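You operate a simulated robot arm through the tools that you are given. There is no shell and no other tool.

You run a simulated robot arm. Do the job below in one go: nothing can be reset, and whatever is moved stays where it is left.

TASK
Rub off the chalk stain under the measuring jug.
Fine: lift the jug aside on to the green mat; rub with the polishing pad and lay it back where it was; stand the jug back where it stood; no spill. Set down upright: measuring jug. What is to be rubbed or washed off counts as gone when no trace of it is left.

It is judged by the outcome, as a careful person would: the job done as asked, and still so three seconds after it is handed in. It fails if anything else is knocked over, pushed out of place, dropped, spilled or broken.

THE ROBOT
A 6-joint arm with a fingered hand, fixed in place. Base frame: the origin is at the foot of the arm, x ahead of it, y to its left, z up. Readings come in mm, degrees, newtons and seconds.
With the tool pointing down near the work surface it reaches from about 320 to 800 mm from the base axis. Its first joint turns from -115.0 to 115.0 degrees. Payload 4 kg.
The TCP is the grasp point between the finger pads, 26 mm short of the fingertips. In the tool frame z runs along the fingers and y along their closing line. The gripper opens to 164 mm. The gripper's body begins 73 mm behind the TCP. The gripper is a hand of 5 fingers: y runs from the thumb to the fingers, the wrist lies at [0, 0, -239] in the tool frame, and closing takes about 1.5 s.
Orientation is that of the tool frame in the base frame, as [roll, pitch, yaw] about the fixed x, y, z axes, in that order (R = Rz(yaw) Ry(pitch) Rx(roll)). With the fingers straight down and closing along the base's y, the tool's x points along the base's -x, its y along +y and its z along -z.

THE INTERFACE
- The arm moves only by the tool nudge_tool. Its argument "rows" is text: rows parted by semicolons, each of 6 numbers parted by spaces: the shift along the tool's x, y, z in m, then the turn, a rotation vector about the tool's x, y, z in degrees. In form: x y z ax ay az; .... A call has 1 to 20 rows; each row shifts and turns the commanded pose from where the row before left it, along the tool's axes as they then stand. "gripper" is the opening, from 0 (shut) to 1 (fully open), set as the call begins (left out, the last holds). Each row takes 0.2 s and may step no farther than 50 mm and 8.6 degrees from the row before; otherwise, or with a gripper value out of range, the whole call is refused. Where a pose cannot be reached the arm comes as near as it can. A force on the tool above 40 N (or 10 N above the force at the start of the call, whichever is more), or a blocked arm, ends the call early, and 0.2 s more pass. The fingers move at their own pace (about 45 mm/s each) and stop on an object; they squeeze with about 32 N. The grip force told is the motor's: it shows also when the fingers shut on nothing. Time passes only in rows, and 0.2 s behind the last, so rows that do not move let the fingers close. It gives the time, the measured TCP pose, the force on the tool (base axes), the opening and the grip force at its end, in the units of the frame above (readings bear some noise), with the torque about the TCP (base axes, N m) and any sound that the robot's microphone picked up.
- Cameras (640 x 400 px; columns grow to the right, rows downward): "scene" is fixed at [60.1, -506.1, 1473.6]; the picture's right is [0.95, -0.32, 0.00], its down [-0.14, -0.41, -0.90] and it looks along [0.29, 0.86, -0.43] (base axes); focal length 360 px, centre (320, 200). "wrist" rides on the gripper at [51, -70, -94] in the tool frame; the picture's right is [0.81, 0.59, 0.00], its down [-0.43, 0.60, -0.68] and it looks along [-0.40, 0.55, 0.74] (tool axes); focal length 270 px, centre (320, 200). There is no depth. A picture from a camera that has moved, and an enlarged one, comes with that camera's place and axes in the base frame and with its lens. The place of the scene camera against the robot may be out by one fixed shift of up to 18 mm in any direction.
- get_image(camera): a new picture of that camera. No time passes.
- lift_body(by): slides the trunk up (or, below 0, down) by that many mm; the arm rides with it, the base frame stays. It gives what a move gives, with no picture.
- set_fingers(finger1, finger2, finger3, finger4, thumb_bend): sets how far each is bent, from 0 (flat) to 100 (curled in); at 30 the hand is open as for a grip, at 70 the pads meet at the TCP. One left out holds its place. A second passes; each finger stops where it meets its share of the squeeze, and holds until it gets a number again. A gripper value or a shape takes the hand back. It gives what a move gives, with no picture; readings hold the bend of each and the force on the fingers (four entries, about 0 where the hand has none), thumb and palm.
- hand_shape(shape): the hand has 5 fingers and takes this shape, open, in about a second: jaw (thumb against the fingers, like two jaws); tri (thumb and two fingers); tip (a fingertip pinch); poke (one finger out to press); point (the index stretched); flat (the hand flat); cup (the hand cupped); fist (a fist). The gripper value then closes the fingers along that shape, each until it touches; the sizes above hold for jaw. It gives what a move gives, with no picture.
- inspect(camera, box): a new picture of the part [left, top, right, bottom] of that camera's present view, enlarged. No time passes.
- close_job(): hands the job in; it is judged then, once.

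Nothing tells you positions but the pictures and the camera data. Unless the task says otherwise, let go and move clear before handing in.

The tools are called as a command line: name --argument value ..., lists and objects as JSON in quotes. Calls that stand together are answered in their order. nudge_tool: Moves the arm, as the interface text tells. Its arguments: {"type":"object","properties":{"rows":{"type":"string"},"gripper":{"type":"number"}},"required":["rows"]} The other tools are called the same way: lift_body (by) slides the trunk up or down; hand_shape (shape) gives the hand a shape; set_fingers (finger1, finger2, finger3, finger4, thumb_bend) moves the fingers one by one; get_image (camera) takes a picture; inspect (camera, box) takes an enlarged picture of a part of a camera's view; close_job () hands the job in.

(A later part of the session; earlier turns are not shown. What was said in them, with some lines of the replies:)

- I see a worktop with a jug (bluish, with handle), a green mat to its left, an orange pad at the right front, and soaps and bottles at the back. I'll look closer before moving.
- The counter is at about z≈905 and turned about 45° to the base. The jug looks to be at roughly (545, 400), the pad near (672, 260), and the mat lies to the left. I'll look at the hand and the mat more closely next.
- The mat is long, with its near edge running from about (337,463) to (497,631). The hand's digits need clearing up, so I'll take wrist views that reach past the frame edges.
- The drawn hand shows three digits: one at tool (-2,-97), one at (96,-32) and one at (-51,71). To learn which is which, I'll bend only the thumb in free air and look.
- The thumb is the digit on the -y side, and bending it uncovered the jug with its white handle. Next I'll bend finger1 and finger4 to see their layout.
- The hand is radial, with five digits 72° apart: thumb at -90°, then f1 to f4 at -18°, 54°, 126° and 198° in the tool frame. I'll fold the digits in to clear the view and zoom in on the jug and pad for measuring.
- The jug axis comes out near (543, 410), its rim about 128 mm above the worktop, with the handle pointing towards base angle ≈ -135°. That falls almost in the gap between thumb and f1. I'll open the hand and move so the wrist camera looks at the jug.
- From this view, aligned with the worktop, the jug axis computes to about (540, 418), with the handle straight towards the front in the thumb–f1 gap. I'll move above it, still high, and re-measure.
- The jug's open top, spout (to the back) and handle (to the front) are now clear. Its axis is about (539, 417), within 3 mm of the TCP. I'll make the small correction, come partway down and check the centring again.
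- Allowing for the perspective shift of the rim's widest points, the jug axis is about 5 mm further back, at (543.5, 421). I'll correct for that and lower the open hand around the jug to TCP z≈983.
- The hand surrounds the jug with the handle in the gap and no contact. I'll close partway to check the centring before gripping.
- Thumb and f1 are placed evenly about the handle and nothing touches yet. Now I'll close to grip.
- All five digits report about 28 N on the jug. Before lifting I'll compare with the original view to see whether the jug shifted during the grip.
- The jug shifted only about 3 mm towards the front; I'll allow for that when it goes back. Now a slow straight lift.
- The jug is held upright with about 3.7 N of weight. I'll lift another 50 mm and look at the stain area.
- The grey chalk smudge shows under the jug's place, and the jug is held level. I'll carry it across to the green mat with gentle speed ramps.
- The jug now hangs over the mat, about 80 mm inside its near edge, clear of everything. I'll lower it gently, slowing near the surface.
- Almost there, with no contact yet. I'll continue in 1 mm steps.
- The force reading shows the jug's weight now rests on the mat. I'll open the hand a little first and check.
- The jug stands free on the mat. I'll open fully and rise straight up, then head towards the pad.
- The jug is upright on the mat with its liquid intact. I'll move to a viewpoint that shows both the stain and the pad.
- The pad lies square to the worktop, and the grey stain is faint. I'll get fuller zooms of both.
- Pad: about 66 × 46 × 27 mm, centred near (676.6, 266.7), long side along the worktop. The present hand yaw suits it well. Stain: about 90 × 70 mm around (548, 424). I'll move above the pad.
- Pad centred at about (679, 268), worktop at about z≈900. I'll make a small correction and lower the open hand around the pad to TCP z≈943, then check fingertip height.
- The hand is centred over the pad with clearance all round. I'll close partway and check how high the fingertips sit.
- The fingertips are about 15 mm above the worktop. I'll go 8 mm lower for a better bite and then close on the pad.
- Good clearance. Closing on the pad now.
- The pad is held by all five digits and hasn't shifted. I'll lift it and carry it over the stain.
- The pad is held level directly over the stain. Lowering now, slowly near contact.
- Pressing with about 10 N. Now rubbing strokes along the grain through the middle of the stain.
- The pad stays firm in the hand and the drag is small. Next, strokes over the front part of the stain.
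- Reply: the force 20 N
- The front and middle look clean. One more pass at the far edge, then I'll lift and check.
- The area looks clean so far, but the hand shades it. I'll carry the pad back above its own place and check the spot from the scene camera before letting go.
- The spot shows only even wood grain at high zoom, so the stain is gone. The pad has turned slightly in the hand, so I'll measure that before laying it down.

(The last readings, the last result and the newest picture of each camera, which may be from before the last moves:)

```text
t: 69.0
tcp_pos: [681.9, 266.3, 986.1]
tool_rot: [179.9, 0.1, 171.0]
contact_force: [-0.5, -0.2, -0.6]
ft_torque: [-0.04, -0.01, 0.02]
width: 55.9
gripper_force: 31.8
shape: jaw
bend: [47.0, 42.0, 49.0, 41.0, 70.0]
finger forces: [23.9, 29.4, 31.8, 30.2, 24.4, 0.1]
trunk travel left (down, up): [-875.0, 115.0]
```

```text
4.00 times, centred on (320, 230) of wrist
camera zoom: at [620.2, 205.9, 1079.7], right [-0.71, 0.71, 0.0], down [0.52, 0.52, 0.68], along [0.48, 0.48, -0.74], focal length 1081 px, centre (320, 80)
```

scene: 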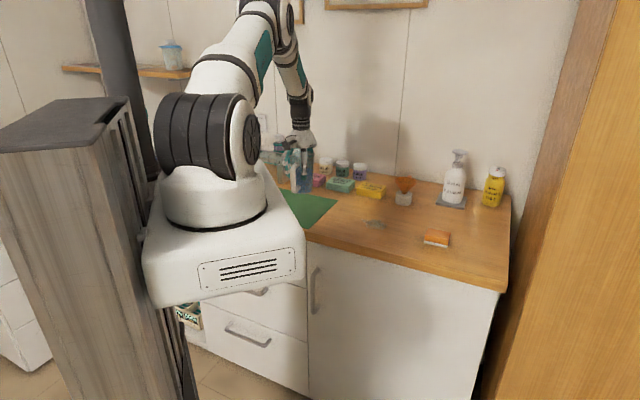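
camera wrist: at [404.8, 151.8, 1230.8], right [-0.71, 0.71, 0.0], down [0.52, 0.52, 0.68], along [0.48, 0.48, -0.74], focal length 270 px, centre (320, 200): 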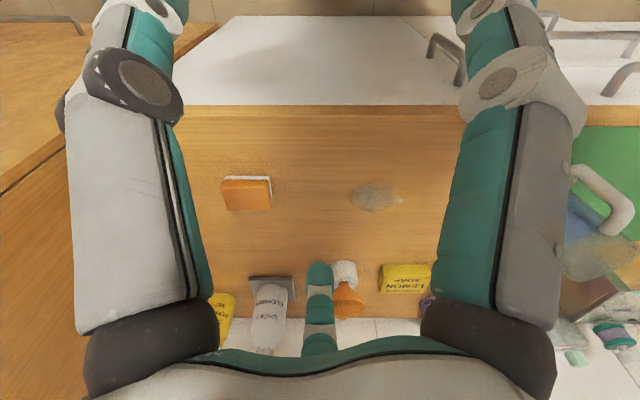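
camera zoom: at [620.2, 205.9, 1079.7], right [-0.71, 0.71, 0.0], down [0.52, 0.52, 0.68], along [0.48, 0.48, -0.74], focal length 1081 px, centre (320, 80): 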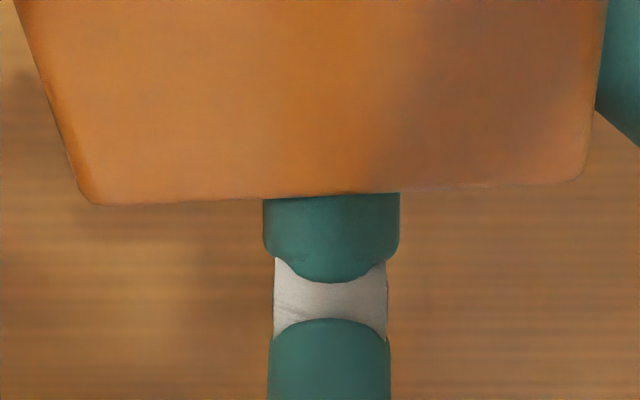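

The pad has yawed about 3° in the hand. I'll turn the tool to square it up, trim by about 2 mm, and lower it onto its old place.

nudge_tool --rows "0.0018 0 0 0 0 3.2; 0 0 0.008 0 0 0; 0 0 0.012 0 0 0; 0 0 0.012 0 0 0; 0 0 0.01 0 0 0; 0 0 0.004 0 0 0; 0 0 0.002 0 0 0; 0 0 0 0 0 0; 0 0 0 0 0 0"

inspect --camera "scene" --box '[410, 210, 470, 260]'

inspect --camera "wrist" --box '[240, 140, 400, 240]'

```text
t: 71.0
tcp_pos: [679.7, 266.3, 938.5]
tool_rot: [179.9, 0.0, 167.8]
contact_force: [-0.3, 0.5, -0.6]
ft_torque: [0.0, 0.01, -0.01]
width: 55.9
gripper_force: 31.9
shape: jaw
bend: [47.0, 42.0, 49.0, 41.0, 70.0]
finger forces: [23.8, 29.4, 31.9, 30.2, 24.4, 0.0]
trunk travel left (down, up): [-875.0, 115.0]
```

```text
8.00 times, centred on (440, 235) of scene
camera zoom: at [60.1, -506.1, 1473.6], right [0.95, -0.32, 0.0], down [-0.14, -0.41, -0.9], along [0.29, 0.86, -0.43], focal length 2881 px, centre (-640, -80)
```

zoom: 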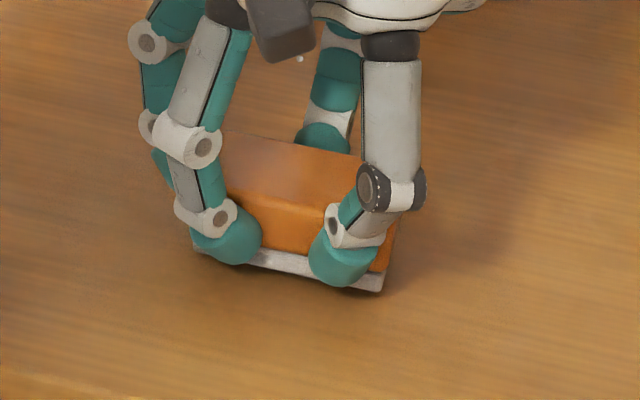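

```text
4.00 times, centred on (320, 190) of wrist
camera zoom: at [613.6, 209.4, 1032.8], right [-0.67, 0.75, 0.0], down [0.55, 0.49, 0.68], along [0.5, 0.45, -0.74], focal length 1081 px, centre (320, 240)
```

zoom: 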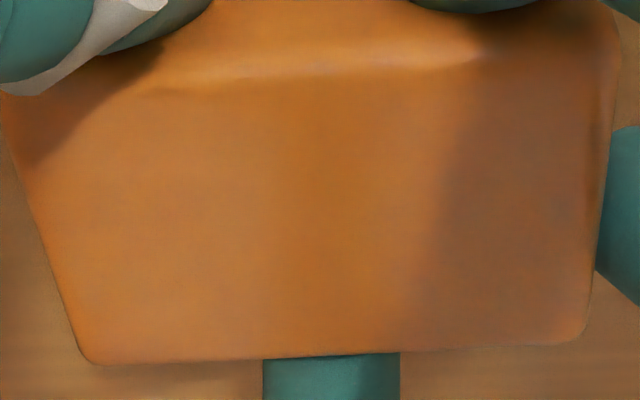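

Alignment now matches the original picture to about 1 mm. Lowering the last few millimetres.

nudge_tool --rows "0 0 0.001 0 0 0; 0 0 0.001 0 0 0; 0 0 0.001 0 0 0; 0 0 0 0 0 0"

nudge_tool --rows "0 0 0.001 0 0 0; 0 0 0 0 0 0"

```text
t: 72.0
tcp_pos: [678.9, 267.0, 937.2]
tool_rot: [179.9, 0.0, 167.7]
contact_force: [-0.2, 0.6, -0.6]
ft_torque: [0.0, 0.01, 0.01]
width: 56.1
gripper_force: 32.2
shape: jaw
bend: [47.0, 42.0, 49.0, 41.0, 70.0]
finger forces: [23.8, 29.4, 31.9, 30.2, 24.3, 0.1]
trunk travel left (down, up): [-875.0, 115.0]
```

```text
t: 72.6
tcp_pos: [678.6, 266.8, 934.5]
tool_rot: [180.0, 0.0, 167.8]
contact_force: [0.5, -0.2, 0.2]
ft_torque: [-0.03, -0.04, 0.01]
width: 56.2
gripper_force: 31.8
shape: jaw
bend: [47.0, 42.0, 49.0, 41.0, 70.0]
finger forces: [23.8, 29.3, 31.9, 30.3, 24.3, 0.0]
trunk travel left (down, up): [-875.0, 115.0]
```

nudge_tool --rows "0 0 0.001 0 0 0; 0 0 0 0 0 0"

inspect --camera "scene" --box '[410, 210, 470, 260]'

```text
t: 73.2
tcp_pos: [679.0, 266.9, 934.9]
tool_rot: [-179.9, 0.0, 167.9]
contact_force: [-0.5, -0.4, -0.4]
ft_torque: [-0.01, 0.02, -0.02]
width: 55.9
gripper_force: 31.5
shape: jaw
bend: [47.0, 42.0, 49.0, 41.0, 70.0]
finger forces: [23.8, 29.4, 31.8, 30.2, 24.4, 0.0]
trunk travel left (down, up): [-875.0, 115.0]
```

```text
8.00 times, centred on (440, 235) of scene
camera zoom: at [60.1, -506.1, 1473.6], right [0.95, -0.32, 0.0], down [-0.14, -0.41, -0.9], along [0.29, 0.86, -0.43], focal length 2881 px, centre (-640, -80)
```

zoom: 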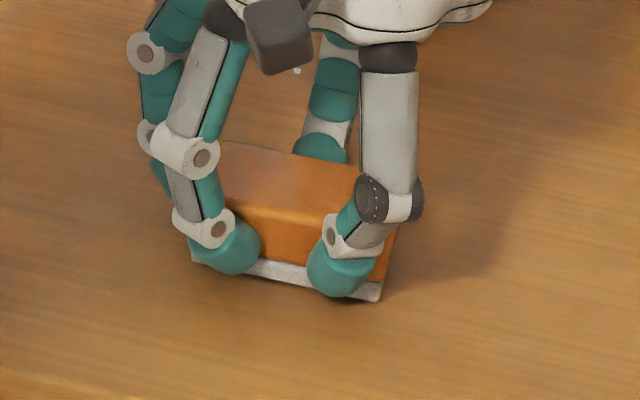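

nudge_tool --rows "0 0 0.001 0 0 0; 0 0 0 0 0 0"

```text
t: 73.8
tcp_pos: [678.6, 266.5, 934.2]
tool_rot: [-180.0, -0.1, 167.8]
contact_force: [-0.7, 0.3, 1.2]
ft_torque: [-0.01, -0.1, 0.0]
width: 55.9
gripper_force: 32.0
shape: jaw
bend: [47.0, 42.0, 49.0, 41.0, 70.0]
finger forces: [23.9, 29.3, 31.9, 30.3, 24.6, 0.1]
trunk travel left (down, up): [-875.0, 115.0]
```

Contact has begun. A touch more, then I'll open the hand.

nudge_tool --rows "0 0 0.0005 0 0 0; 0 0 0 0 0 0"

nudge_tool --rows "0 0 0 0 0 0; 0 0 0 0 0 0; 0 0 0 0 0 0; 0 0 0 0 0 0; 0 0 0 0 0 0; 0 0 0 0 0 0" --gripper 0.6

inspect --camera "scene" --box '[405, 220, 469, 260]'

inspect --camera "wrist" --box '[0, 100, 640, 120]'

```text
t: 74.4
tcp_pos: [679.3, 266.2, 932.8]
tool_rot: [180.0, 0.0, 167.8]
contact_force: [-0.1, -0.9, 3.0]
ft_torque: [0.01, -0.1, -0.03]
width: 56.0
gripper_force: 32.2
shape: jaw
bend: [47.0, 42.0, 49.0, 41.0, 70.0]
finger forces: [24.0, 29.3, 32.0, 30.5, 24.9, 0.0]
trunk travel left (down, up): [-875.0, 115.0]
```

```text
t: 75.8
tcp_pos: [679.0, 268.7, 932.3]
tool_rot: [180.0, 0.0, 167.9]
contact_force: [-0.7, 0.1, 0.2]
ft_torque: [0.0, 0.0, -0.05]
width: 97.8
gripper_force: 0.0
shape: jaw
bend: [33.0, 33.0, 33.0, 33.0, 70.0]
finger forces: [0.0, 0.0, 0.0, 0.0, 0.0, 0.0]
trunk travel left (down, up): [-875.0, 115.0]
```

```text
10.00 times, centred on (437, 240) of scene
camera zoom: at [60.1, -506.1, 1473.6], right [0.95, -0.32, 0.0], down [-0.14, -0.41, -0.9], along [0.29, 0.86, -0.43], focal length 3601 px, centre (-850, -200)
```

zoom: 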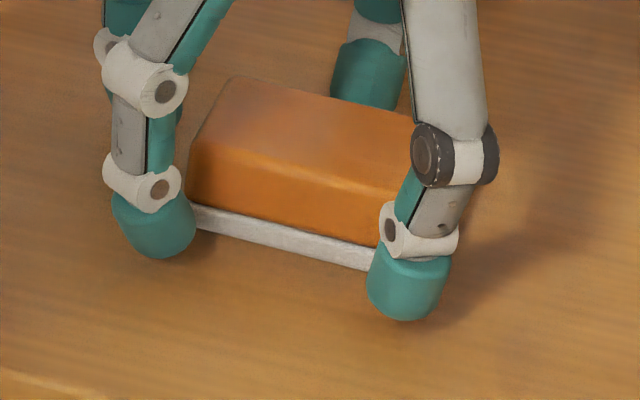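

```text
1.00 times, centred on (320, 110) of wrist (not enlarged: the box is as wide or as high as the picture)
camera zoom: at [613.9, 210.3, 1026.5], right [-0.67, 0.75, 0.0], down [0.55, 0.49, 0.68], along [0.5, 0.45, -0.74], focal length 270 px, centre (320, 290)
```

zoom: 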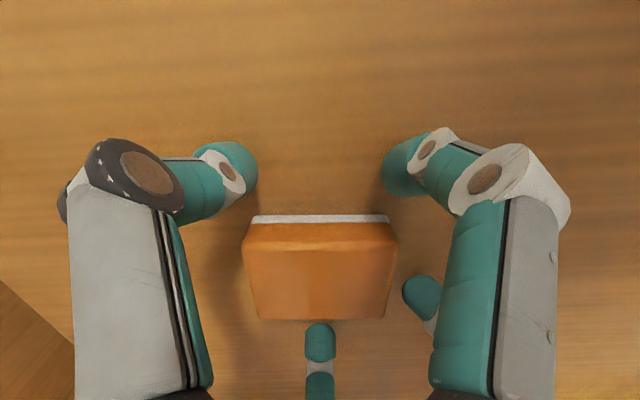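

The pad is down. I'll open fully, rise clear and compare with the original picture.

nudge_tool --rows "0 0 0 0 0 0; 0 0 0 0 0 0; 0 0 0 0 0 0; 0 0 0 0 0 0; 0 0 -0.01 0 0 0; 0 0 -0.02 0 0 0; 0 0 -0.02 0 0 0; 0 0 -0.03 0 0 0; 0 0 -0.03 0 0 0; 0 0 0 0 0 -3.2; 0 0 0 0 0 0; 0 0 0 0 0 0" --gripper 1

inspect --camera "scene" --box '[405, 220, 469, 260]'

inspect --camera "wrist" --box '[240, 30, 400, 130]'

inspect --camera "wrist" --box '[0, 0, 640, 200]'

```text
t: 78.4
tcp_pos: [678.0, 266.7, 1042.3]
tool_rot: [-179.9, 0.0, 171.0]
contact_force: [-0.3, 0.8, 0.4]
ft_torque: [-0.01, -0.04, 0.02]
width: 163.8
gripper_force: 0.1
shape: jaw
bend: [30.0, 30.0, 30.0, 30.0, 30.0]
finger forces: [0.1, 0.0, 0.0, 0.1, 0.1, 0.0]
trunk travel left (down, up): [-875.0, 115.0]
```

```text
10.00 times, centred on (437, 240) of scene
camera zoom: at [60.1, -506.1, 1473.6], right [0.95, -0.32, 0.0], down [-0.14, -0.41, -0.9], along [0.29, 0.86, -0.43], focal length 3601 px, centre (-850, -200)
```

zoom: 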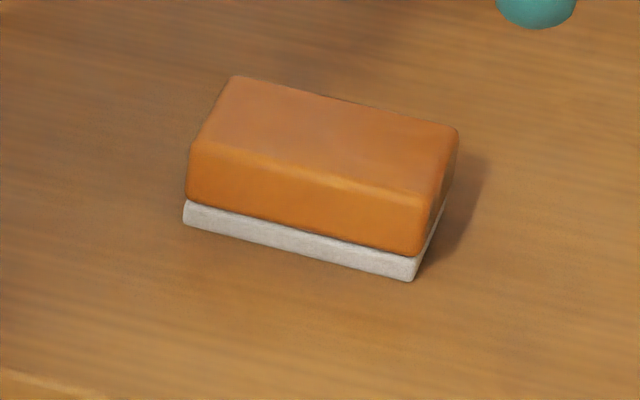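

```text
4.00 times, centred on (320, 80) of wrist
camera zoom: at [616.4, 206.8, 1137.4], right [-0.71, 0.71, 0.0], down [0.52, 0.52, 0.68], along [0.48, 0.48, -0.74], focal length 1081 px, centre (320, 680)
```

zoom: 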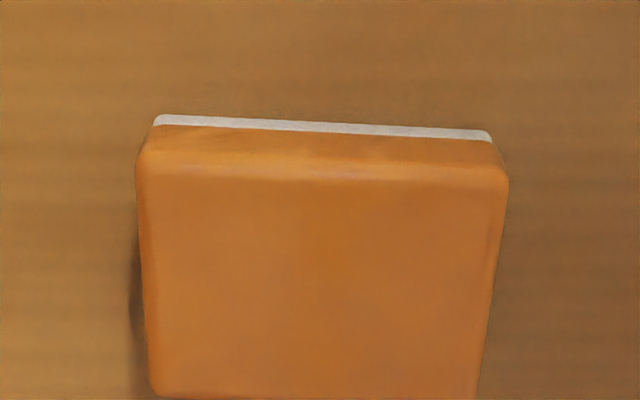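

```text
1.00 times, centred on (320, 100) of wrist (not enlarged: the box is as wide or as high as the picture)
camera zoom: at [616.4, 206.8, 1137.4], right [-0.71, 0.71, 0.0], down [0.52, 0.52, 0.68], along [0.48, 0.48, -0.74], focal length 270 px, centre (320, 300)
```

zoom: 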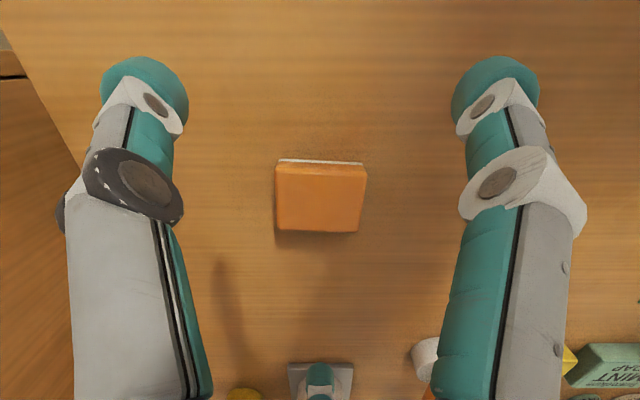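

The pad is back within about 3 mm and 3° of where it lay. Now I'll rise and look straight at the rubbed spot with the open hand.

nudge_tool --rows "0 0 -0.02 0 0 0; 0 0 -0.035 0 0 0; 0 0 -0.035 0 0 0; 0.01311 -0.0009 0 0 0 0; 0.02623 -0.0018 0 0 0 0; 0.02623 -0.0018 0 0 0 0; 0.02623 -0.0018 0 0 0 0; 0.02623 -0.0018 0 0 0 0; 0.02623 -0.0018 0 0 0 0; 0.02623 -0.0018 0 0 0 0; 0.02623 -0.0018 0 0 0 0; 0.02623 -0.0018 0 0 0 0; 0.02623 -0.0018 0 0 0 0; 0.01311 -0.0009 0 0 0 0; 0 0 0 0 0 0; 0 0 0 0 0 0"

get_image --camera "wrist"

inspect --camera "wrist" --box '[260, 160, 380, 235]'

inspect --camera "scene" --box '[345, 200, 415, 250]'

```text
t: 81.8
tcp_pos: [417.9, 289.5, 1132.0]
tool_rot: [180.0, 0.0, 171.0]
contact_force: [0.0, 0.4, 0.3]
ft_torque: [0.02, 0.01, 0.01]
width: 163.9
gripper_force: 0.1
shape: jaw
bend: [30.0, 30.0, 30.0, 30.0, 30.0]
finger forces: [0.0, 0.0, 0.0, 0.0, 0.1, 0.0]
trunk travel left (down, up): [-875.0, 115.0]
```

```text
taken
camera wrist: at [355.0, 228.6, 1226.0], right [-0.71, 0.71, 0.0], down [0.52, 0.52, 0.68], along [0.48, 0.48, -0.74], focal length 270 px, centre (320, 200)
```

wrist: 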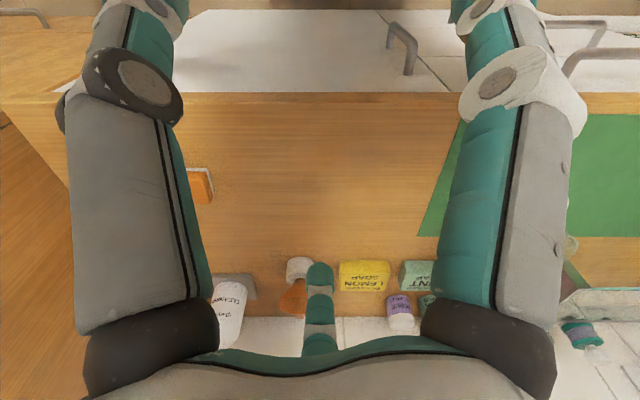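

```text
5.33 times, centred on (320, 198) of wrist
camera zoom: at [355.0, 228.6, 1226.0], right [-0.71, 0.71, 0.0], down [0.52, 0.52, 0.68], along [0.48, 0.48, -0.74], focal length 1442 px, centre (320, 213)
```

zoom: 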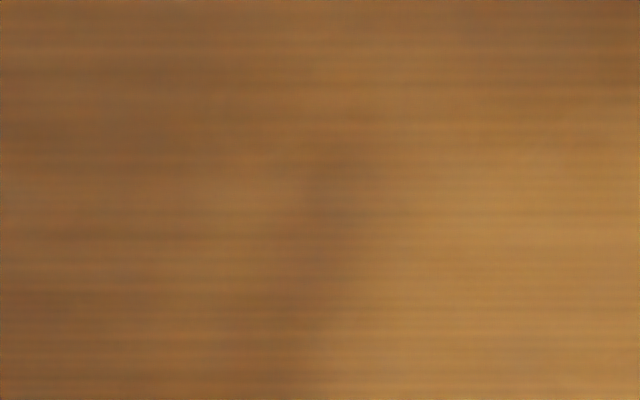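

```text
8.00 times, centred on (380, 225) of scene
camera zoom: at [60.1, -506.1, 1473.6], right [0.95, -0.32, 0.0], down [-0.14, -0.41, -0.9], along [0.29, 0.86, -0.43], focal length 2881 px, centre (-160, 0)
```

zoom: 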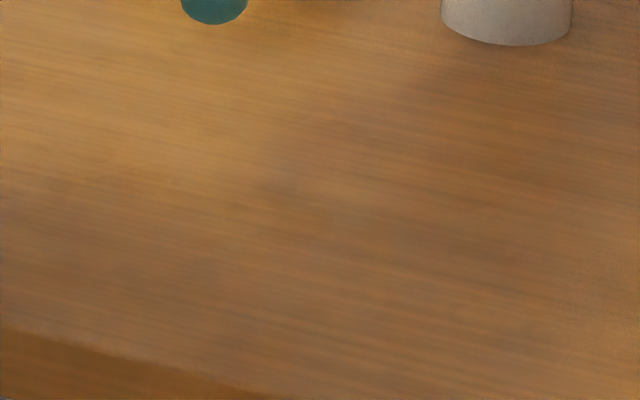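

The spot is clean; the soft dark band there is only the hand's shadow. Now I'll go back over the jug on the mat.

nudge_tool --rows "0.00539 0.0151 0 0 0 0; 0.01078 0.03019 0 0 0 0; 0.01078 0.03019 0 0 0 0; 0.01078 0.03019 0 0 0 0; 0.01078 0.03019 0 0 0 0; 0.01078 0.03019 0 0 0 0; 0.01078 0.03019 0 0 0 0; 0.01078 0.03019 0 0 0 0; 0.01078 0.03019 0 0 0 0; 0.01078 0.03019 0 0 0 0; 0.00539 0.0151 0 0 0 0; 0 0 0 0 0 0; 0 0 0 0 0 0"

inspect --camera "wrist" --box '[0, 0, 640, 200]'

inspect --camera "wrist" --box '[220, 0, 420, 125]'

inspect --camera "scene" --box '[345, 200, 415, 250]'

```text
t: 84.6
tcp_pos: [357.5, 603.5, 1132.6]
tool_rot: [180.0, 0.0, 171.0]
contact_force: [0.3, 0.8, -0.2]
ft_torque: [0.02, -0.03, 0.01]
width: 163.8
gripper_force: 0.0
shape: jaw
bend: [30.0, 30.0, 30.0, 30.0, 30.0]
finger forces: [0.1, 0.1, 0.1, 0.1, 0.0, 0.1]
trunk travel left (down, up): [-875.0, 115.0]
```

```text
1.00 times, centred on (320, 100) of wrist (not enlarged: the box is as wide or as high as the picture)
camera zoom: at [296.3, 542.9, 1226.1], right [-0.71, 0.71, 0.0], down [0.52, 0.52, 0.68], along [0.48, 0.48, -0.74], focal length 270 px, centre (320, 300)
```

zoom: 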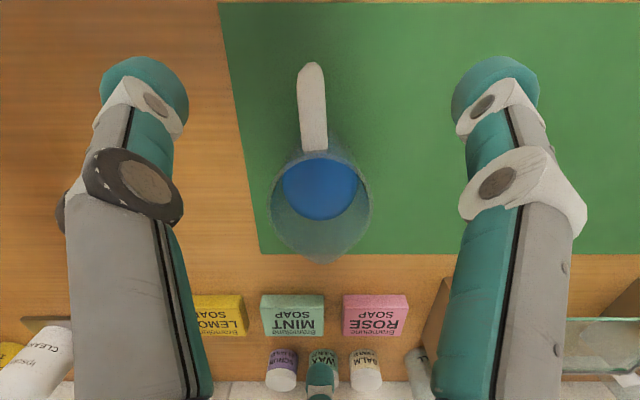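

```text
3.20 times, centred on (320, 62) of wrist
camera zoom: at [296.3, 542.9, 1226.1], right [-0.71, 0.71, 0.0], down [0.52, 0.52, 0.68], along [0.48, 0.48, -0.74], focal length 865 px, centre (320, 640)
```

zoom: 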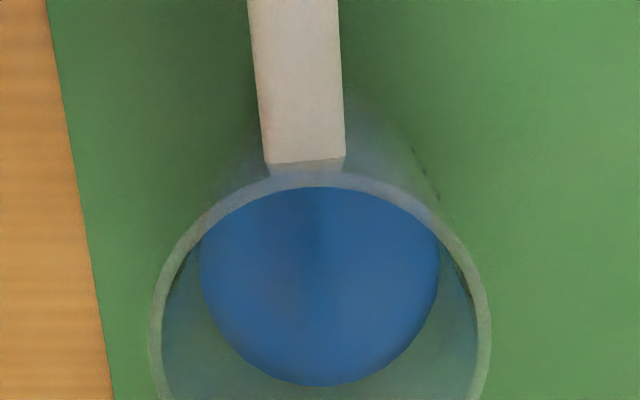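

```text
8.00 times, centred on (380, 225) of scene
camera zoom: at [60.1, -506.1, 1473.6], right [0.95, -0.32, 0.0], down [-0.14, -0.41, -0.9], along [0.29, 0.86, -0.43], focal length 2881 px, centre (-160, 0)
```

zoom: 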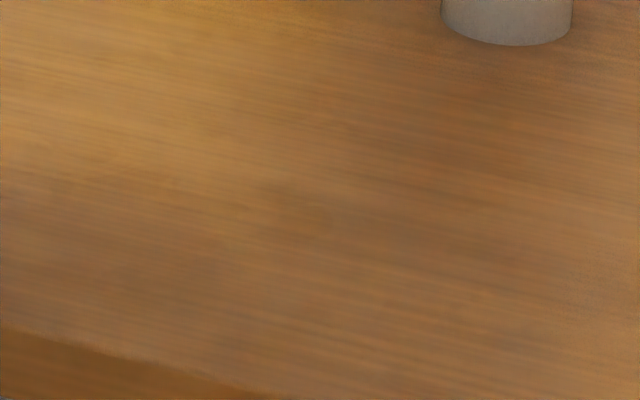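

The table is clean, and the jug is centred under the hand within about 1 mm. I'll lower the open hand around it.

nudge_tool --rows "0 0 0.01 0 0 0; 0 0 0.02 0 0 0; 0 0 0.02 0 0 0; 0 0 0.02 0 0 0; 0 0 0.02 0 0 0; 0 0 0.02 0 0 0; 0 0 0.02 0 0 0; 0 0 0.01 0 0 0; 0 0 0.005 0 0 0; 0 0 0 0 0 0; 0 0 0 0 0 0"

inspect --camera "wrist" --box '[0, 100, 640, 120]'

inspect --camera "scene" --box '[270, 130, 350, 220]'

```text
t: 87.0
tcp_pos: [358.5, 606.3, 987.6]
tool_rot: [179.9, 0.0, 171.0]
contact_force: [0.0, -0.2, -1.0]
ft_torque: [-0.04, -0.02, 0.02]
width: 163.8
gripper_force: 0.1
shape: jaw
bend: [30.0, 30.0, 30.0, 30.0, 30.0]
finger forces: [0.1, 0.0, 0.0, 0.0, 0.1, 0.2]
trunk travel left (down, up): [-875.0, 115.0]
```

```text
1.00 times, centred on (320, 110) of wrist (not enlarged: the box is as wide or as high as the picture)
camera zoom: at [296.3, 545.3, 1082.4], right [-0.71, 0.71, 0.0], down [0.52, 0.52, 0.68], along [0.48, 0.48, -0.74], focal length 270 px, centre (320, 290)
```

zoom: 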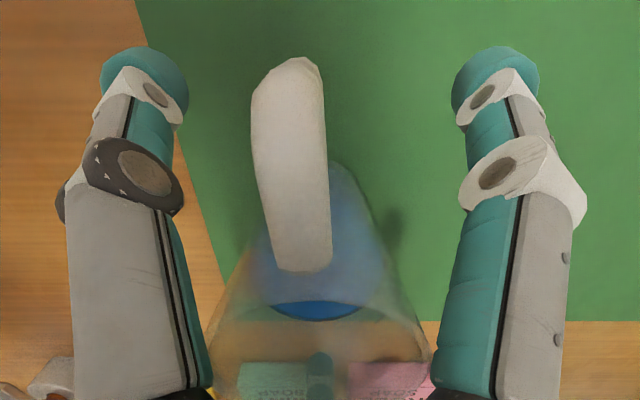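

```text
4.44 times, centred on (310, 175) of scene
camera zoom: at [60.1, -506.1, 1473.6], right [0.95, -0.32, 0.0], down [-0.14, -0.41, -0.9], along [0.29, 0.86, -0.43], focal length 1601 px, centre (364, 311)
```

zoom: 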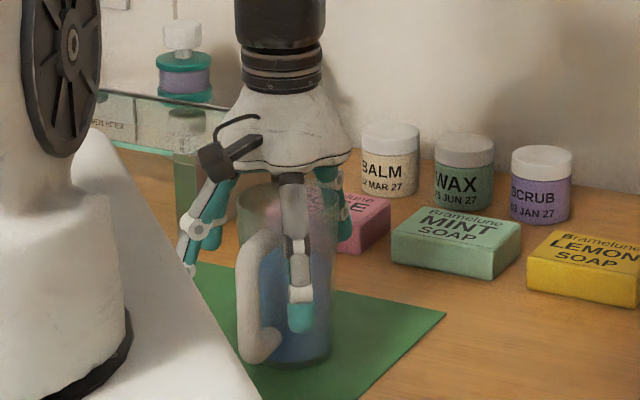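

About 2.4 mm of drift against my release pose; I'll trim that and close on the jug.

nudge_tool --rows "-0.0004 -0.0024 0 0 0 0; 0 0 0 0 0 0; 0 0 0 0 0 0"

nudge_tool --rows "0 0 0 0 0 0; 0 0 0 0 0 0; 0 0 0 0 0 0; 0 0 0 0 0 0; 0 0 0 0 0 0; 0 0 0 0 0 0" --gripper 0.52

inspect --camera "wrist" --box '[0, 150, 640, 170]'

```text
t: 87.8
tcp_pos: [358.5, 603.8, 988.7]
tool_rot: [180.0, 0.0, 171.0]
contact_force: [-0.2, -0.1, -1.0]
ft_torque: [-0.01, -0.02, 0.01]
width: 163.4
gripper_force: 0.0
shape: jaw
bend: [30.0, 30.0, 30.0, 30.0, 30.0]
finger forces: [0.0, 0.0, 0.0, 0.0, 0.0, 0.0]
trunk travel left (down, up): [-875.0, 115.0]
```

```text
t: 89.2
tcp_pos: [358.0, 603.9, 987.9]
tool_rot: [-180.0, 0.0, 171.0]
contact_force: [0.1, 0.0, 0.5]
ft_torque: [-0.01, -0.01, -0.01]
width: 86.1
gripper_force: 0.1
shape: jaw
bend: [36.0, 36.0, 36.0, 36.0, 70.0]
finger forces: [0.0, 0.0, 0.1, 0.0, 0.1, 0.0]
trunk travel left (down, up): [-875.0, 115.0]
```

```text
1.00 times, centred on (320, 160) of wrist (not enlarged: the box is as wide or as high as the picture)
camera zoom: at [296.4, 543.8, 1082.7], right [-0.71, 0.71, 0.0], down [0.52, 0.52, 0.68], along [0.48, 0.48, -0.74], focal length 270 px, centre (320, 240)
```

zoom: 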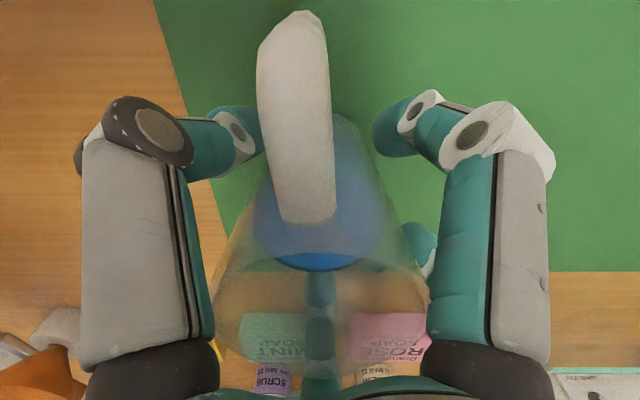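

nudge_tool --rows "0 0 0 0 0 0; 0 0 0 0 0 0; 0 0 0 0 0 0; 0 0 0 0 0 0; 0 0 0 0 0 0; 0 0 0 0 0 0; 0 0 0 0 0 0" --gripper 0.3

inspect --camera "wrist" --box '[0, 150, 640, 170]'

inspect --camera "scene" --box '[270, 130, 350, 220]'

```text
t: 90.8
tcp_pos: [358.4, 604.4, 988.2]
tool_rot: [180.0, -0.1, 171.0]
contact_force: [-0.9, -0.6, -0.3]
ft_torque: [0.05, -0.08, -0.01]
width: 65.8
gripper_force: 32.2
shape: jaw
bend: [42.0, 42.0, 40.0, 41.0, 70.0]
finger forces: [27.4, 29.3, 27.9, 28.7, 29.1, 0.1]
trunk travel left (down, up): [-875.0, 115.0]
```

```text
1.00 times, centred on (320, 160) of wrist (not enlarged: the box is as wide or as high as the picture)
camera zoom: at [296.6, 544.0, 1082.4], right [-0.71, 0.71, 0.0], down [0.52, 0.52, 0.68], along [0.48, 0.48, -0.74], focal length 270 px, centre (320, 240)
```

zoom: 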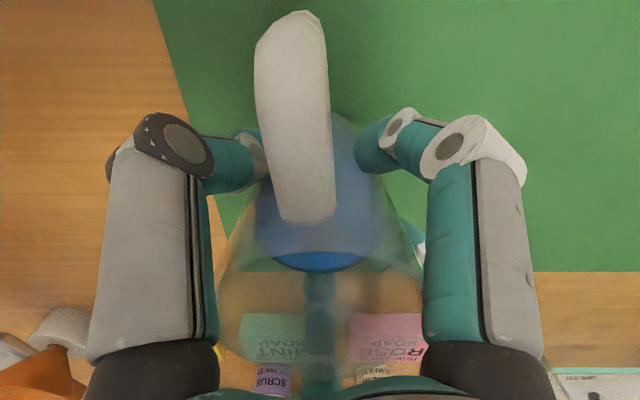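

```text
4.44 times, centred on (310, 175) of scene
camera zoom: at [60.1, -506.1, 1473.6], right [0.95, -0.32, 0.0], down [-0.14, -0.41, -0.9], along [0.29, 0.86, -0.43], focal length 1601 px, centre (364, 311)
```

zoom: 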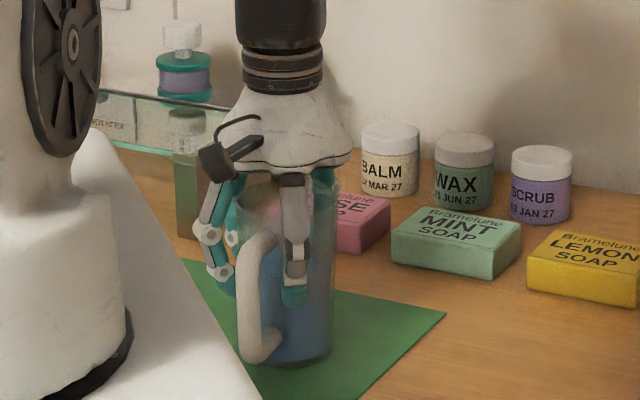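

The jug is gripped just as before. I'll lift it slowly and check it hangs straight.

nudge_tool --rows "0 0 -0.002 0 0 0; 0 0 -0.004 0 0 0; 0 0 -0.007 0 0 0; 0 0 -0.011 0 0 0; 0 0 -0.013 0 0 0; 0 0 -0.013 0 0 0; 0 0 -0.010 0 0 0; 0 0 -0.006 0 0 0; 0 0 -0.003 0 0 0; 0 0 -0.001 0 0 0; 0 0 0 0 0 0"

inspect --camera "scene" --box '[270, 130, 350, 220]'

```text
t: 93.2
tcp_pos: [357.4, 604.0, 1058.8]
tool_rot: [180.0, 0.0, 171.1]
contact_force: [0.1, -0.9, -4.0]
ft_torque: [0.05, -0.02, 0.0]
width: 66.1
gripper_force: 32.0
shape: jaw
bend: [42.0, 42.0, 40.0, 41.0, 70.0]
finger forces: [27.3, 29.4, 28.1, 28.6, 29.1, 0.0]
trunk travel left (down, up): [-875.0, 115.0]
```

```text
4.44 times, centred on (310, 175) of scene
camera zoom: at [60.1, -506.1, 1473.6], right [0.95, -0.32, 0.0], down [-0.14, -0.41, -0.9], along [0.29, 0.86, -0.43], focal length 1601 px, centre (364, 311)
```

zoom: 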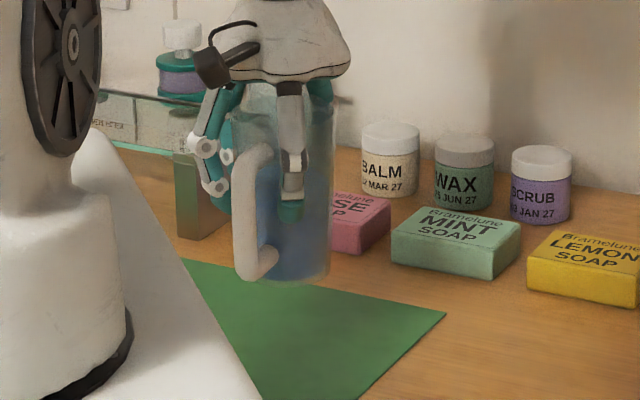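

Held level at about 4 N. I'll carry it back above its original place.

nudge_tool --rows "-0.0041 -0.00289 0 0 0 0; -0.0082 -0.00578 0 0 0 0; -0.0123 -0.00868 0 0 0 0; -0.01639 -0.01157 0 0 0 0; -0.01639 -0.01157 0 0 0 0; -0.01639 -0.01157 0 0 0 0; -0.01639 -0.01157 0 0 0 0; -0.01639 -0.01157 0 0 0 0; -0.01639 -0.01157 0 0 0 0; -0.01639 -0.01157 0 0 0 0; -0.01639 -0.01157 0 0 0 0; -0.01639 -0.01157 0 0 0 0; -0.01639 -0.01157 0 0 0 0; -0.0123 -0.00868 0 0 0 0; -0.0082 -0.00578 0 0 0 0; -0.0041 -0.00289 0 0 0 0; 0 0 0 0 0 0; 0 0 0 0 0 0"

inspect --camera "wrist" --box '[0, 100, 640, 120]'

inspect --camera "scene" --box '[345, 160, 415, 240]'

```text
t: 97.0
tcp_pos: [544.1, 421.3, 1058.0]
tool_rot: [180.0, -0.1, 171.0]
contact_force: [0.0, -0.7, -3.8]
ft_torque: [0.08, -0.04, -0.02]
width: 66.0
gripper_force: 32.1
shape: jaw
bend: [42.0, 42.0, 40.0, 41.0, 70.0]
finger forces: [27.4, 29.3, 28.0, 28.6, 29.1, 0.1]
trunk travel left (down, up): [-875.0, 115.0]
```

```text
1.00 times, centred on (320, 110) of wrist (not enlarged: the box is as wide or as high as the picture)
camera zoom: at [483.0, 361.2, 1152.3], right [-0.71, 0.71, 0.0], down [0.52, 0.52, 0.68], along [0.48, 0.48, -0.74], focal length 270 px, centre (320, 290)
```

zoom: 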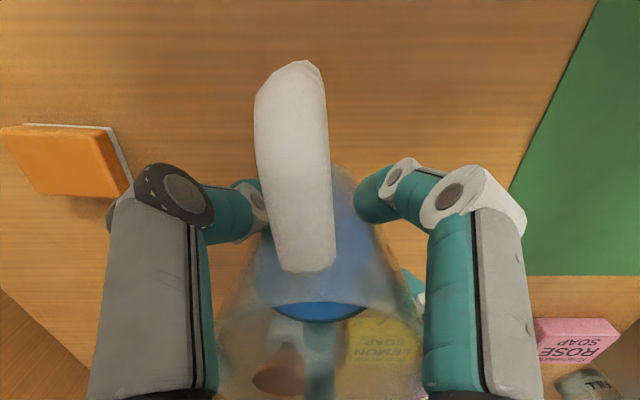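

```text
5.00 times, centred on (380, 200) of scene
camera zoom: at [60.1, -506.1, 1473.6], right [0.95, -0.32, 0.0], down [-0.14, -0.41, -0.9], along [0.29, 0.86, -0.43], focal length 1801 px, centre (20, 200)
```

zoom: 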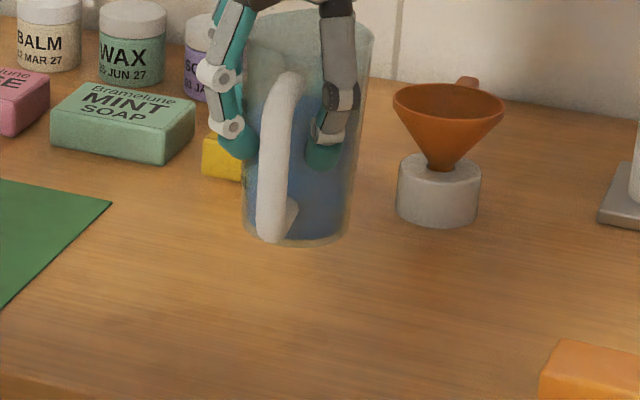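

It hangs right over its old place (within about 1 mm) above a clean worktop. Lowering slowly.

nudge_tool --rows "0 0 0.003 0 0 0; 0 0 0.007 0 0 0; 0 0 0.011 0 0 0; 0 0 0.012 0 0 0; 0 0 0.012 0 0 0; 0 0 0.009 0 0 0; 0 0 0.006 0 0 0; 0 0 0.003 0 0 0; 0 0 0.001 0 0 0; 0 0 0 0 0 0"

inspect --camera "wrist" --box '[0, 150, 640, 170]'

inspect --camera "scene" --box '[345, 170, 415, 240]'

```text
t: 99.2
tcp_pos: [544.7, 422.8, 993.1]
tool_rot: [-180.0, 0.0, 170.9]
contact_force: [-0.7, 0.2, -3.8]
ft_torque: [0.07, -0.08, 0.01]
width: 65.9
gripper_force: 32.4
shape: jaw
bend: [42.0, 42.0, 40.0, 41.0, 70.0]
finger forces: [27.3, 29.4, 28.0, 28.6, 29.1, 0.1]
trunk travel left (down, up): [-875.0, 115.0]
```

```text
1.00 times, centred on (320, 160) of wrist (not enlarged: the box is as wide or as high as the picture)
camera zoom: at [482.9, 361.7, 1087.4], right [-0.71, 0.71, 0.0], down [0.52, 0.52, 0.68], along [0.48, 0.48, -0.74], focal length 270 px, centre (320, 240)
```

zoom: 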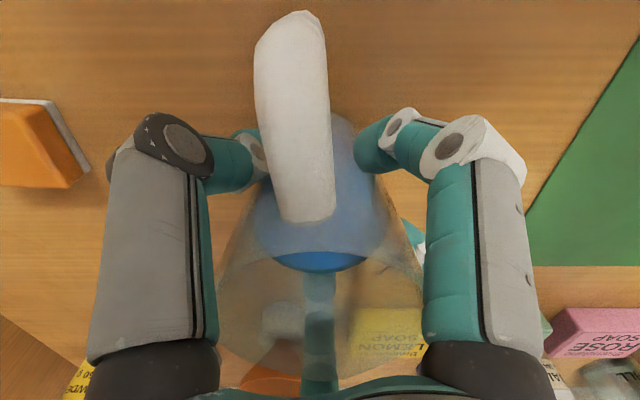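

```text
5.71 times, centred on (380, 205) of scene
camera zoom: at [60.1, -506.1, 1473.6], right [0.95, -0.32, 0.0], down [-0.14, -0.41, -0.9], along [0.29, 0.86, -0.43], focal length 2058 px, centre (-23, 171)
```

zoom: 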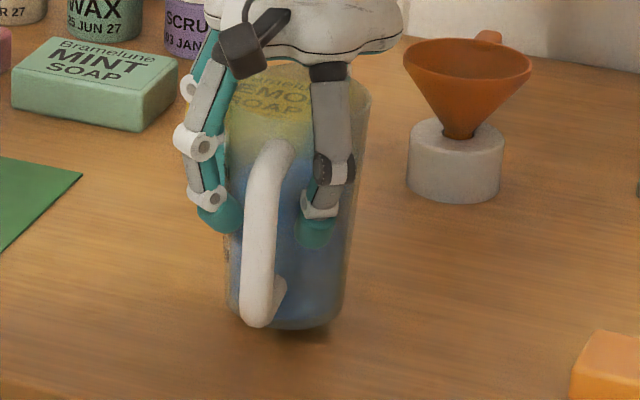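

Alignment matches the original picture. I'll lower the last millimetres gently.

nudge_tool --rows "0 0 0.001 0 0 0; 0 0 0.001 0 0 0; 0 0 0.001 0 0 0; 0 0 0.001 0 0 0; 0 0 0 0 0 0"

nudge_tool --rows "0 0 0.001 0 0 0; 0 0 0.001 0 0 0; 0 0 0 0 0 0"

```text
t: 100.4
tcp_pos: [544.7, 421.5, 989.9]
tool_rot: [-180.0, 0.0, 171.0]
contact_force: [0.4, -0.3, -3.8]
ft_torque: [0.03, -0.07, 0.01]
width: 65.6
gripper_force: 32.1
shape: jaw
bend: [42.0, 42.0, 40.0, 41.0, 70.0]
finger forces: [27.3, 29.4, 28.0, 28.6, 29.0, 0.0]
trunk travel left (down, up): [-875.0, 115.0]
```

```text
t: 101.2
tcp_pos: [545.6, 421.8, 988.6]
tool_rot: [180.0, 0.0, 171.0]
contact_force: [0.3, -0.1, -3.4]
ft_torque: [0.06, -0.08, -0.03]
width: 65.7
gripper_force: 32.2
shape: jaw
bend: [42.0, 42.0, 40.0, 41.0, 70.0]
finger forces: [27.2, 29.4, 28.1, 28.6, 29.1, 0.0]
trunk travel left (down, up): [-875.0, 115.0]
```

nudge_tool --rows "0 0 0.001 0 0 0; 0 0 0 0 0 0"

```text
t: 101.8
tcp_pos: [546.3, 420.8, 987.3]
tool_rot: [180.0, 0.1, 171.0]
contact_force: [0.7, -0.1, -3.7]
ft_torque: [0.06, -0.02, -0.02]
width: 65.7
gripper_force: 32.0
shape: jaw
bend: [42.0, 42.0, 40.0, 41.0, 70.0]
finger forces: [27.2, 29.4, 28.0, 28.6, 29.1, 0.0]
trunk travel left (down, up): [-875.0, 115.0]
```

nudge_tool --rows "0 0 0.001 0 0 0; 0 0 0 0 0 0"

```text
t: 102.4
tcp_pos: [545.1, 421.7, 985.6]
tool_rot: [-180.0, -0.1, 171.0]
contact_force: [0.1, 1.2, -2.9]
ft_torque: [0.05, -0.03, 0.01]
width: 66.0
gripper_force: 32.1
shape: jaw
bend: [42.0, 42.0, 40.0, 41.0, 70.0]
finger forces: [27.2, 29.6, 28.0, 28.5, 29.2, 0.0]
trunk travel left (down, up): [-875.0, 115.0]
```

nudge_tool --rows "0 0 0.001 0 0 0; 0 0 0 0 0 0"

inspect --camera "scene" --box '[345, 170, 415, 240]'

```text
t: 103.0
tcp_pos: [544.9, 422.3, 985.3]
tool_rot: [-180.0, 0.0, 171.0]
contact_force: [0.8, 0.7, 3.6]
ft_torque: [-0.08, 0.04, 0.01]
width: 65.7
gripper_force: 32.1
shape: jaw
bend: [42.0, 42.0, 40.0, 41.0, 70.0]
finger forces: [27.4, 29.7, 28.6, 28.7, 29.3, 0.0]
trunk travel left (down, up): [-875.0, 115.0]
```

```text
5.71 times, centred on (380, 205) of scene
camera zoom: at [60.1, -506.1, 1473.6], right [0.95, -0.32, 0.0], down [-0.14, -0.41, -0.9], along [0.29, 0.86, -0.43], focal length 2058 px, centre (-23, 171)
```

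zoom: 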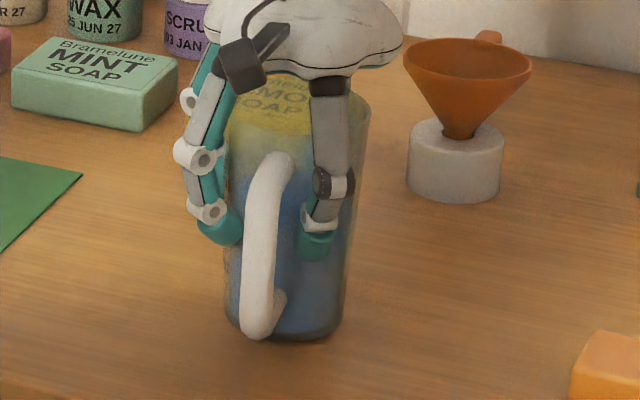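

The jug stands on the worktop with its weight transferred, matching its original image position. Opening a little first.

nudge_tool --rows "0 0 0 0 0 0; 0 0 0 0 0 0; 0 0 0 0 0 0; 0 0 0 0 0 0" --gripper 0.55

inspect --camera "scene" --box '[345, 170, 415, 240]'

inspect --camera "wrist" --box '[0, 150, 640, 170]'

```text
t: 104.0
tcp_pos: [544.9, 421.8, 984.8]
tool_rot: [-180.0, 0.1, 171.0]
contact_force: [-0.2, -0.3, 0.6]
ft_torque: [0.0, -0.01, 0.01]
width: 89.6
gripper_force: 0.0
shape: jaw
bend: [35.0, 35.0, 35.0, 35.0, 70.0]
finger forces: [0.0, 0.0, 0.1, 0.0, 0.0, 0.0]
trunk travel left (down, up): [-875.0, 115.0]
```

```text
5.71 times, centred on (380, 205) of scene
camera zoom: at [60.1, -506.1, 1473.6], right [0.95, -0.32, 0.0], down [-0.14, -0.41, -0.9], along [0.29, 0.86, -0.43], focal length 2058 px, centre (-23, 171)
```

zoom: 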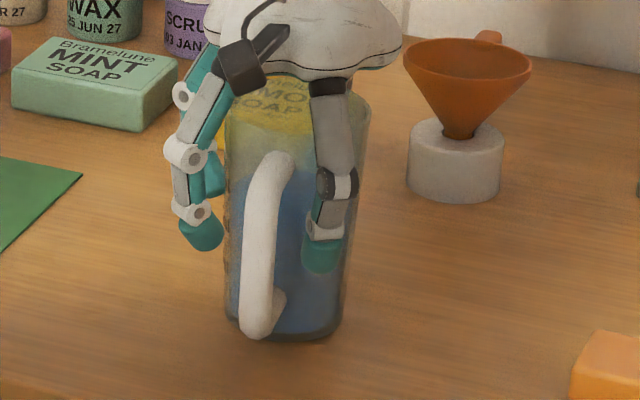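

```text
1.00 times, centred on (320, 160) of wrist (not enlarged: the box is as wide or as high as the picture)
camera zoom: at [482.6, 360.7, 1079.0], right [-0.71, 0.71, 0.0], down [0.52, 0.52, 0.68], along [0.48, 0.48, -0.74], focal length 270 px, centre (320, 240)
```

zoom: 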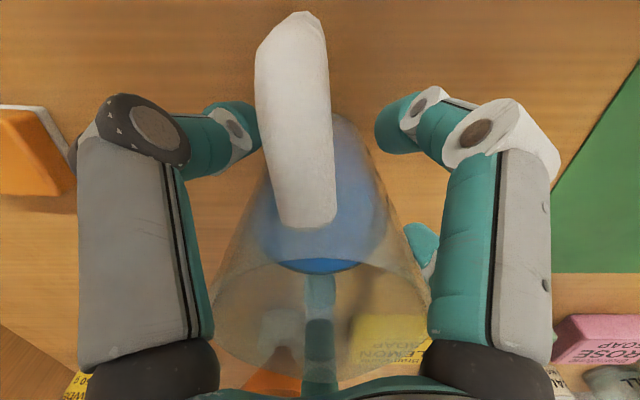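

Released and standing. I'll open fully, rise straight up and look over the whole scene.

nudge_tool --rows "0 0 0 0 0 0; 0 0 0 0 0 0; 0 0 0 0 0 0; 0 0 0 0 0 0; 0 0 0 0 0 0; 0 0 -0.005 0 0 0; 0 0 -0.015 0 0 0; 0 0 -0.02 0 0 0; 0 0 -0.02 0 0 0; 0 0 -0.02 0 0 0; 0 0 -0.02 0 0 0; 0 0 -0.02 0 0 0; 0 0 -0.02 0 0 0; 0 0 -0.02 0 0 0; 0 0 -0.02 0 0 0; 0 0 -0.01 0 0 0; 0 0 0 0 0 0" --gripper 1

inspect --camera "scene" --box '[345, 170, 415, 240]'

inspect --camera "wrist" --box '[0, 0, 640, 200]'

get_image --camera "scene"

inspect --camera "scene" --box '[240, 120, 540, 300]'

```text
t: 107.6
tcp_pos: [546.7, 419.7, 1174.3]
tool_rot: [179.9, 0.0, 171.0]
contact_force: [-0.7, 0.5, -0.7]
ft_torque: [-0.01, -0.01, -0.01]
width: 163.8
gripper_force: 0.2
shape: jaw
bend: [30.0, 30.0, 30.0, 30.0, 30.0]
finger forces: [0.0, 0.1, 0.1, 0.0, 0.1, 0.1]
trunk travel left (down, up): [-875.0, 115.0]
```

```text
5.71 times, centred on (380, 205) of scene
camera zoom: at [60.1, -506.1, 1473.6], right [0.95, -0.32, 0.0], down [-0.14, -0.41, -0.9], along [0.29, 0.86, -0.43], focal length 2058 px, centre (-23, 171)
```

zoom: 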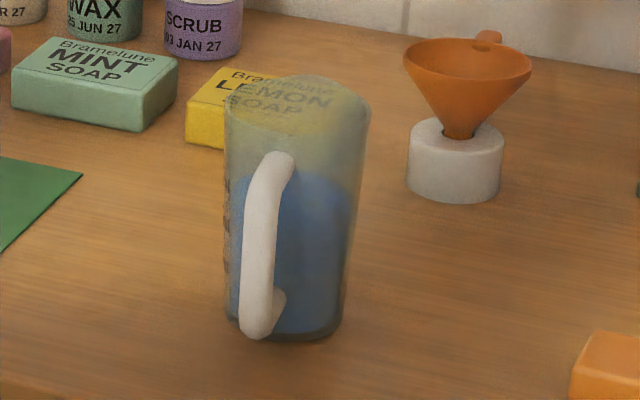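

```text
1.00 times, centred on (320, 100) of wrist (not enlarged: the box is as wide or as high as the picture)
camera zoom: at [483.7, 359.1, 1268.8], right [-0.71, 0.71, 0.0], down [0.52, 0.52, 0.68], along [0.48, 0.48, -0.74], focal length 270 px, centre (320, 300)
```

zoom: 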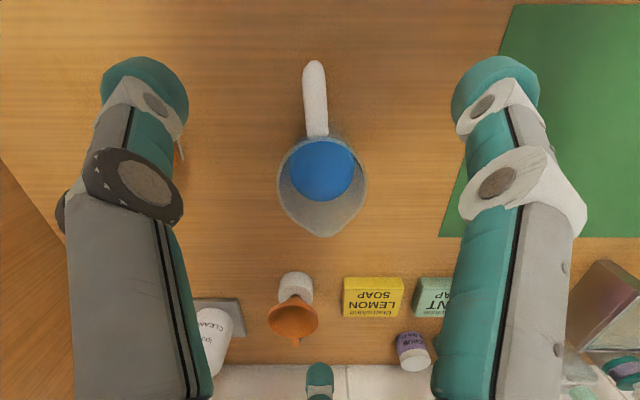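

```text
taken
```

scene: 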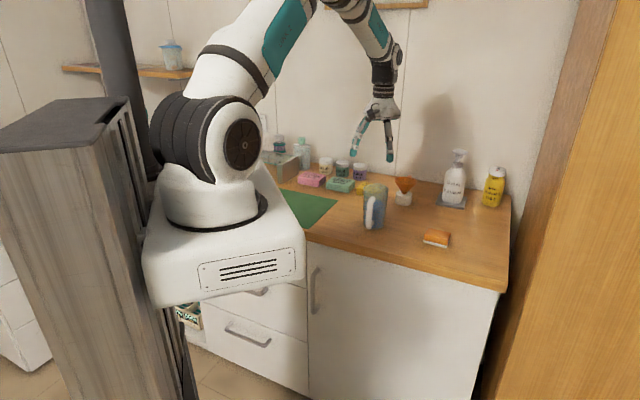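

```text
2.13 times, centred on (390, 210) of scene
camera zoom: at [60.1, -506.1, 1473.6], right [0.95, -0.32, 0.0], down [-0.14, -0.41, -0.9], along [0.29, 0.86, -0.43], focal length 768 px, centre (171, 179)
```

zoom: 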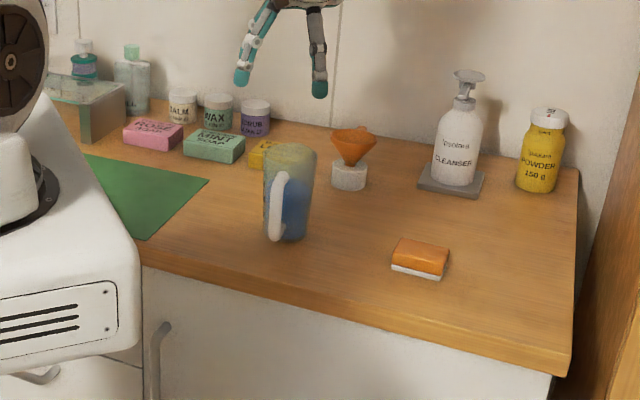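

Everything matches the opening view: jug upright in its place with its liquid, pad back, worktop clean, nothing else moved. I'll move the hand off to the side and take a final check of the pad and spot.

nudge_tool --rows "0.0088 -0.0121 -0.005 0 0 0; 0.0176 -0.0242 0 0 0 0; 0.0176 -0.0242 0 0 0 0; 0.0176 -0.0242 0 0 0 0; 0.0176 -0.0242 0 0 0 0; 0.0088 -0.0121 0 0 0 0; 0 0 0 0 0 0; 0 0 0 0 0 0"

inspect --camera "wrist" --box '[180, 100, 440, 260]'

inspect --camera "scene" --box '[340, 160, 480, 260]'

```text
t: 109.4
tcp_pos: [441.7, 315.3, 1179.8]
tool_rot: [180.0, 0.0, 171.1]
contact_force: [-0.4, -0.3, -1.1]
ft_torque: [-0.02, 0.0, -0.03]
width: 164.0
gripper_force: 0.1
shape: jaw
bend: [30.0, 30.0, 30.0, 30.0, 30.0]
finger forces: [0.1, 0.0, 0.0, 0.1, 0.1, 0.0]
trunk travel left (down, up): [-875.0, 115.0]
```

```text
2.46 times, centred on (310, 180) of wrist
camera zoom: at [378.9, 255.6, 1273.9], right [-0.71, 0.71, 0.0], down [0.52, 0.52, 0.68], along [0.48, 0.48, -0.74], focal length 665 px, centre (345, 249)
```

zoom: 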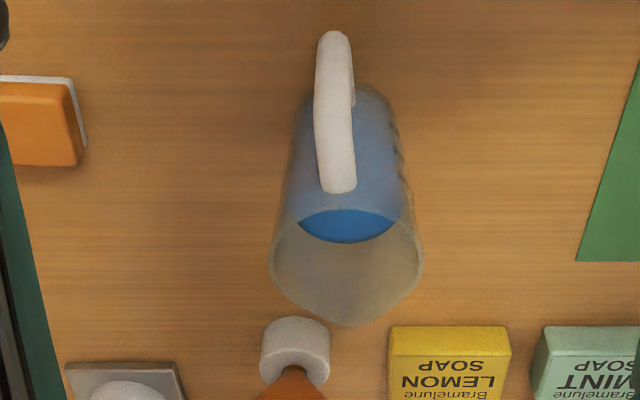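

```text
4.00 times, centred on (410, 210) of scene
camera zoom: at [60.1, -506.1, 1473.6], right [0.95, -0.32, 0.0], down [-0.14, -0.41, -0.9], along [0.29, 0.86, -0.43], focal length 1440 px, centre (-40, 160)
```

zoom: 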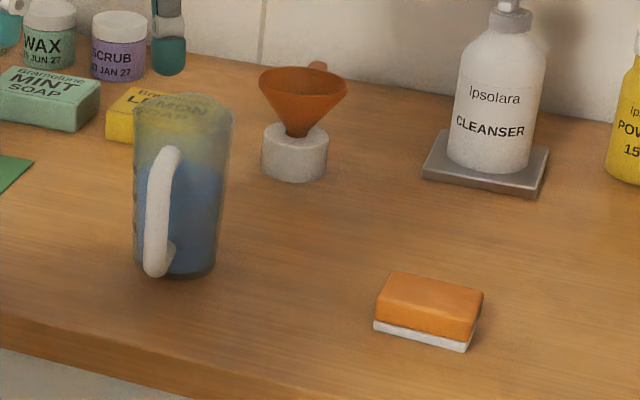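

The jug stands upright in its old place, the pad is back in its spot, no trace of chalk shows, and the hand is open and clear. I'm handing the job in.

close_job

```text
The job is handed in.
```

The chalk stain is rubbed off; close-up pictures from both cameras showed only clean wood where it was. I've handed the job in.

- **Jug:** It went to the green mat and back without spilling. It now stands upright within about 1–2 mm of its original spot, turned by a couple of degrees at most.
- **Polishing pad:** It lies back in its place, about 3 mm and 3° off how it lay at first, because it tilted slightly in the hand while rubbing. I left that rather than handle it again.
- **Everything else:** Nothing else on the worktop was touched or moved. The hand is open and clear of the jug.
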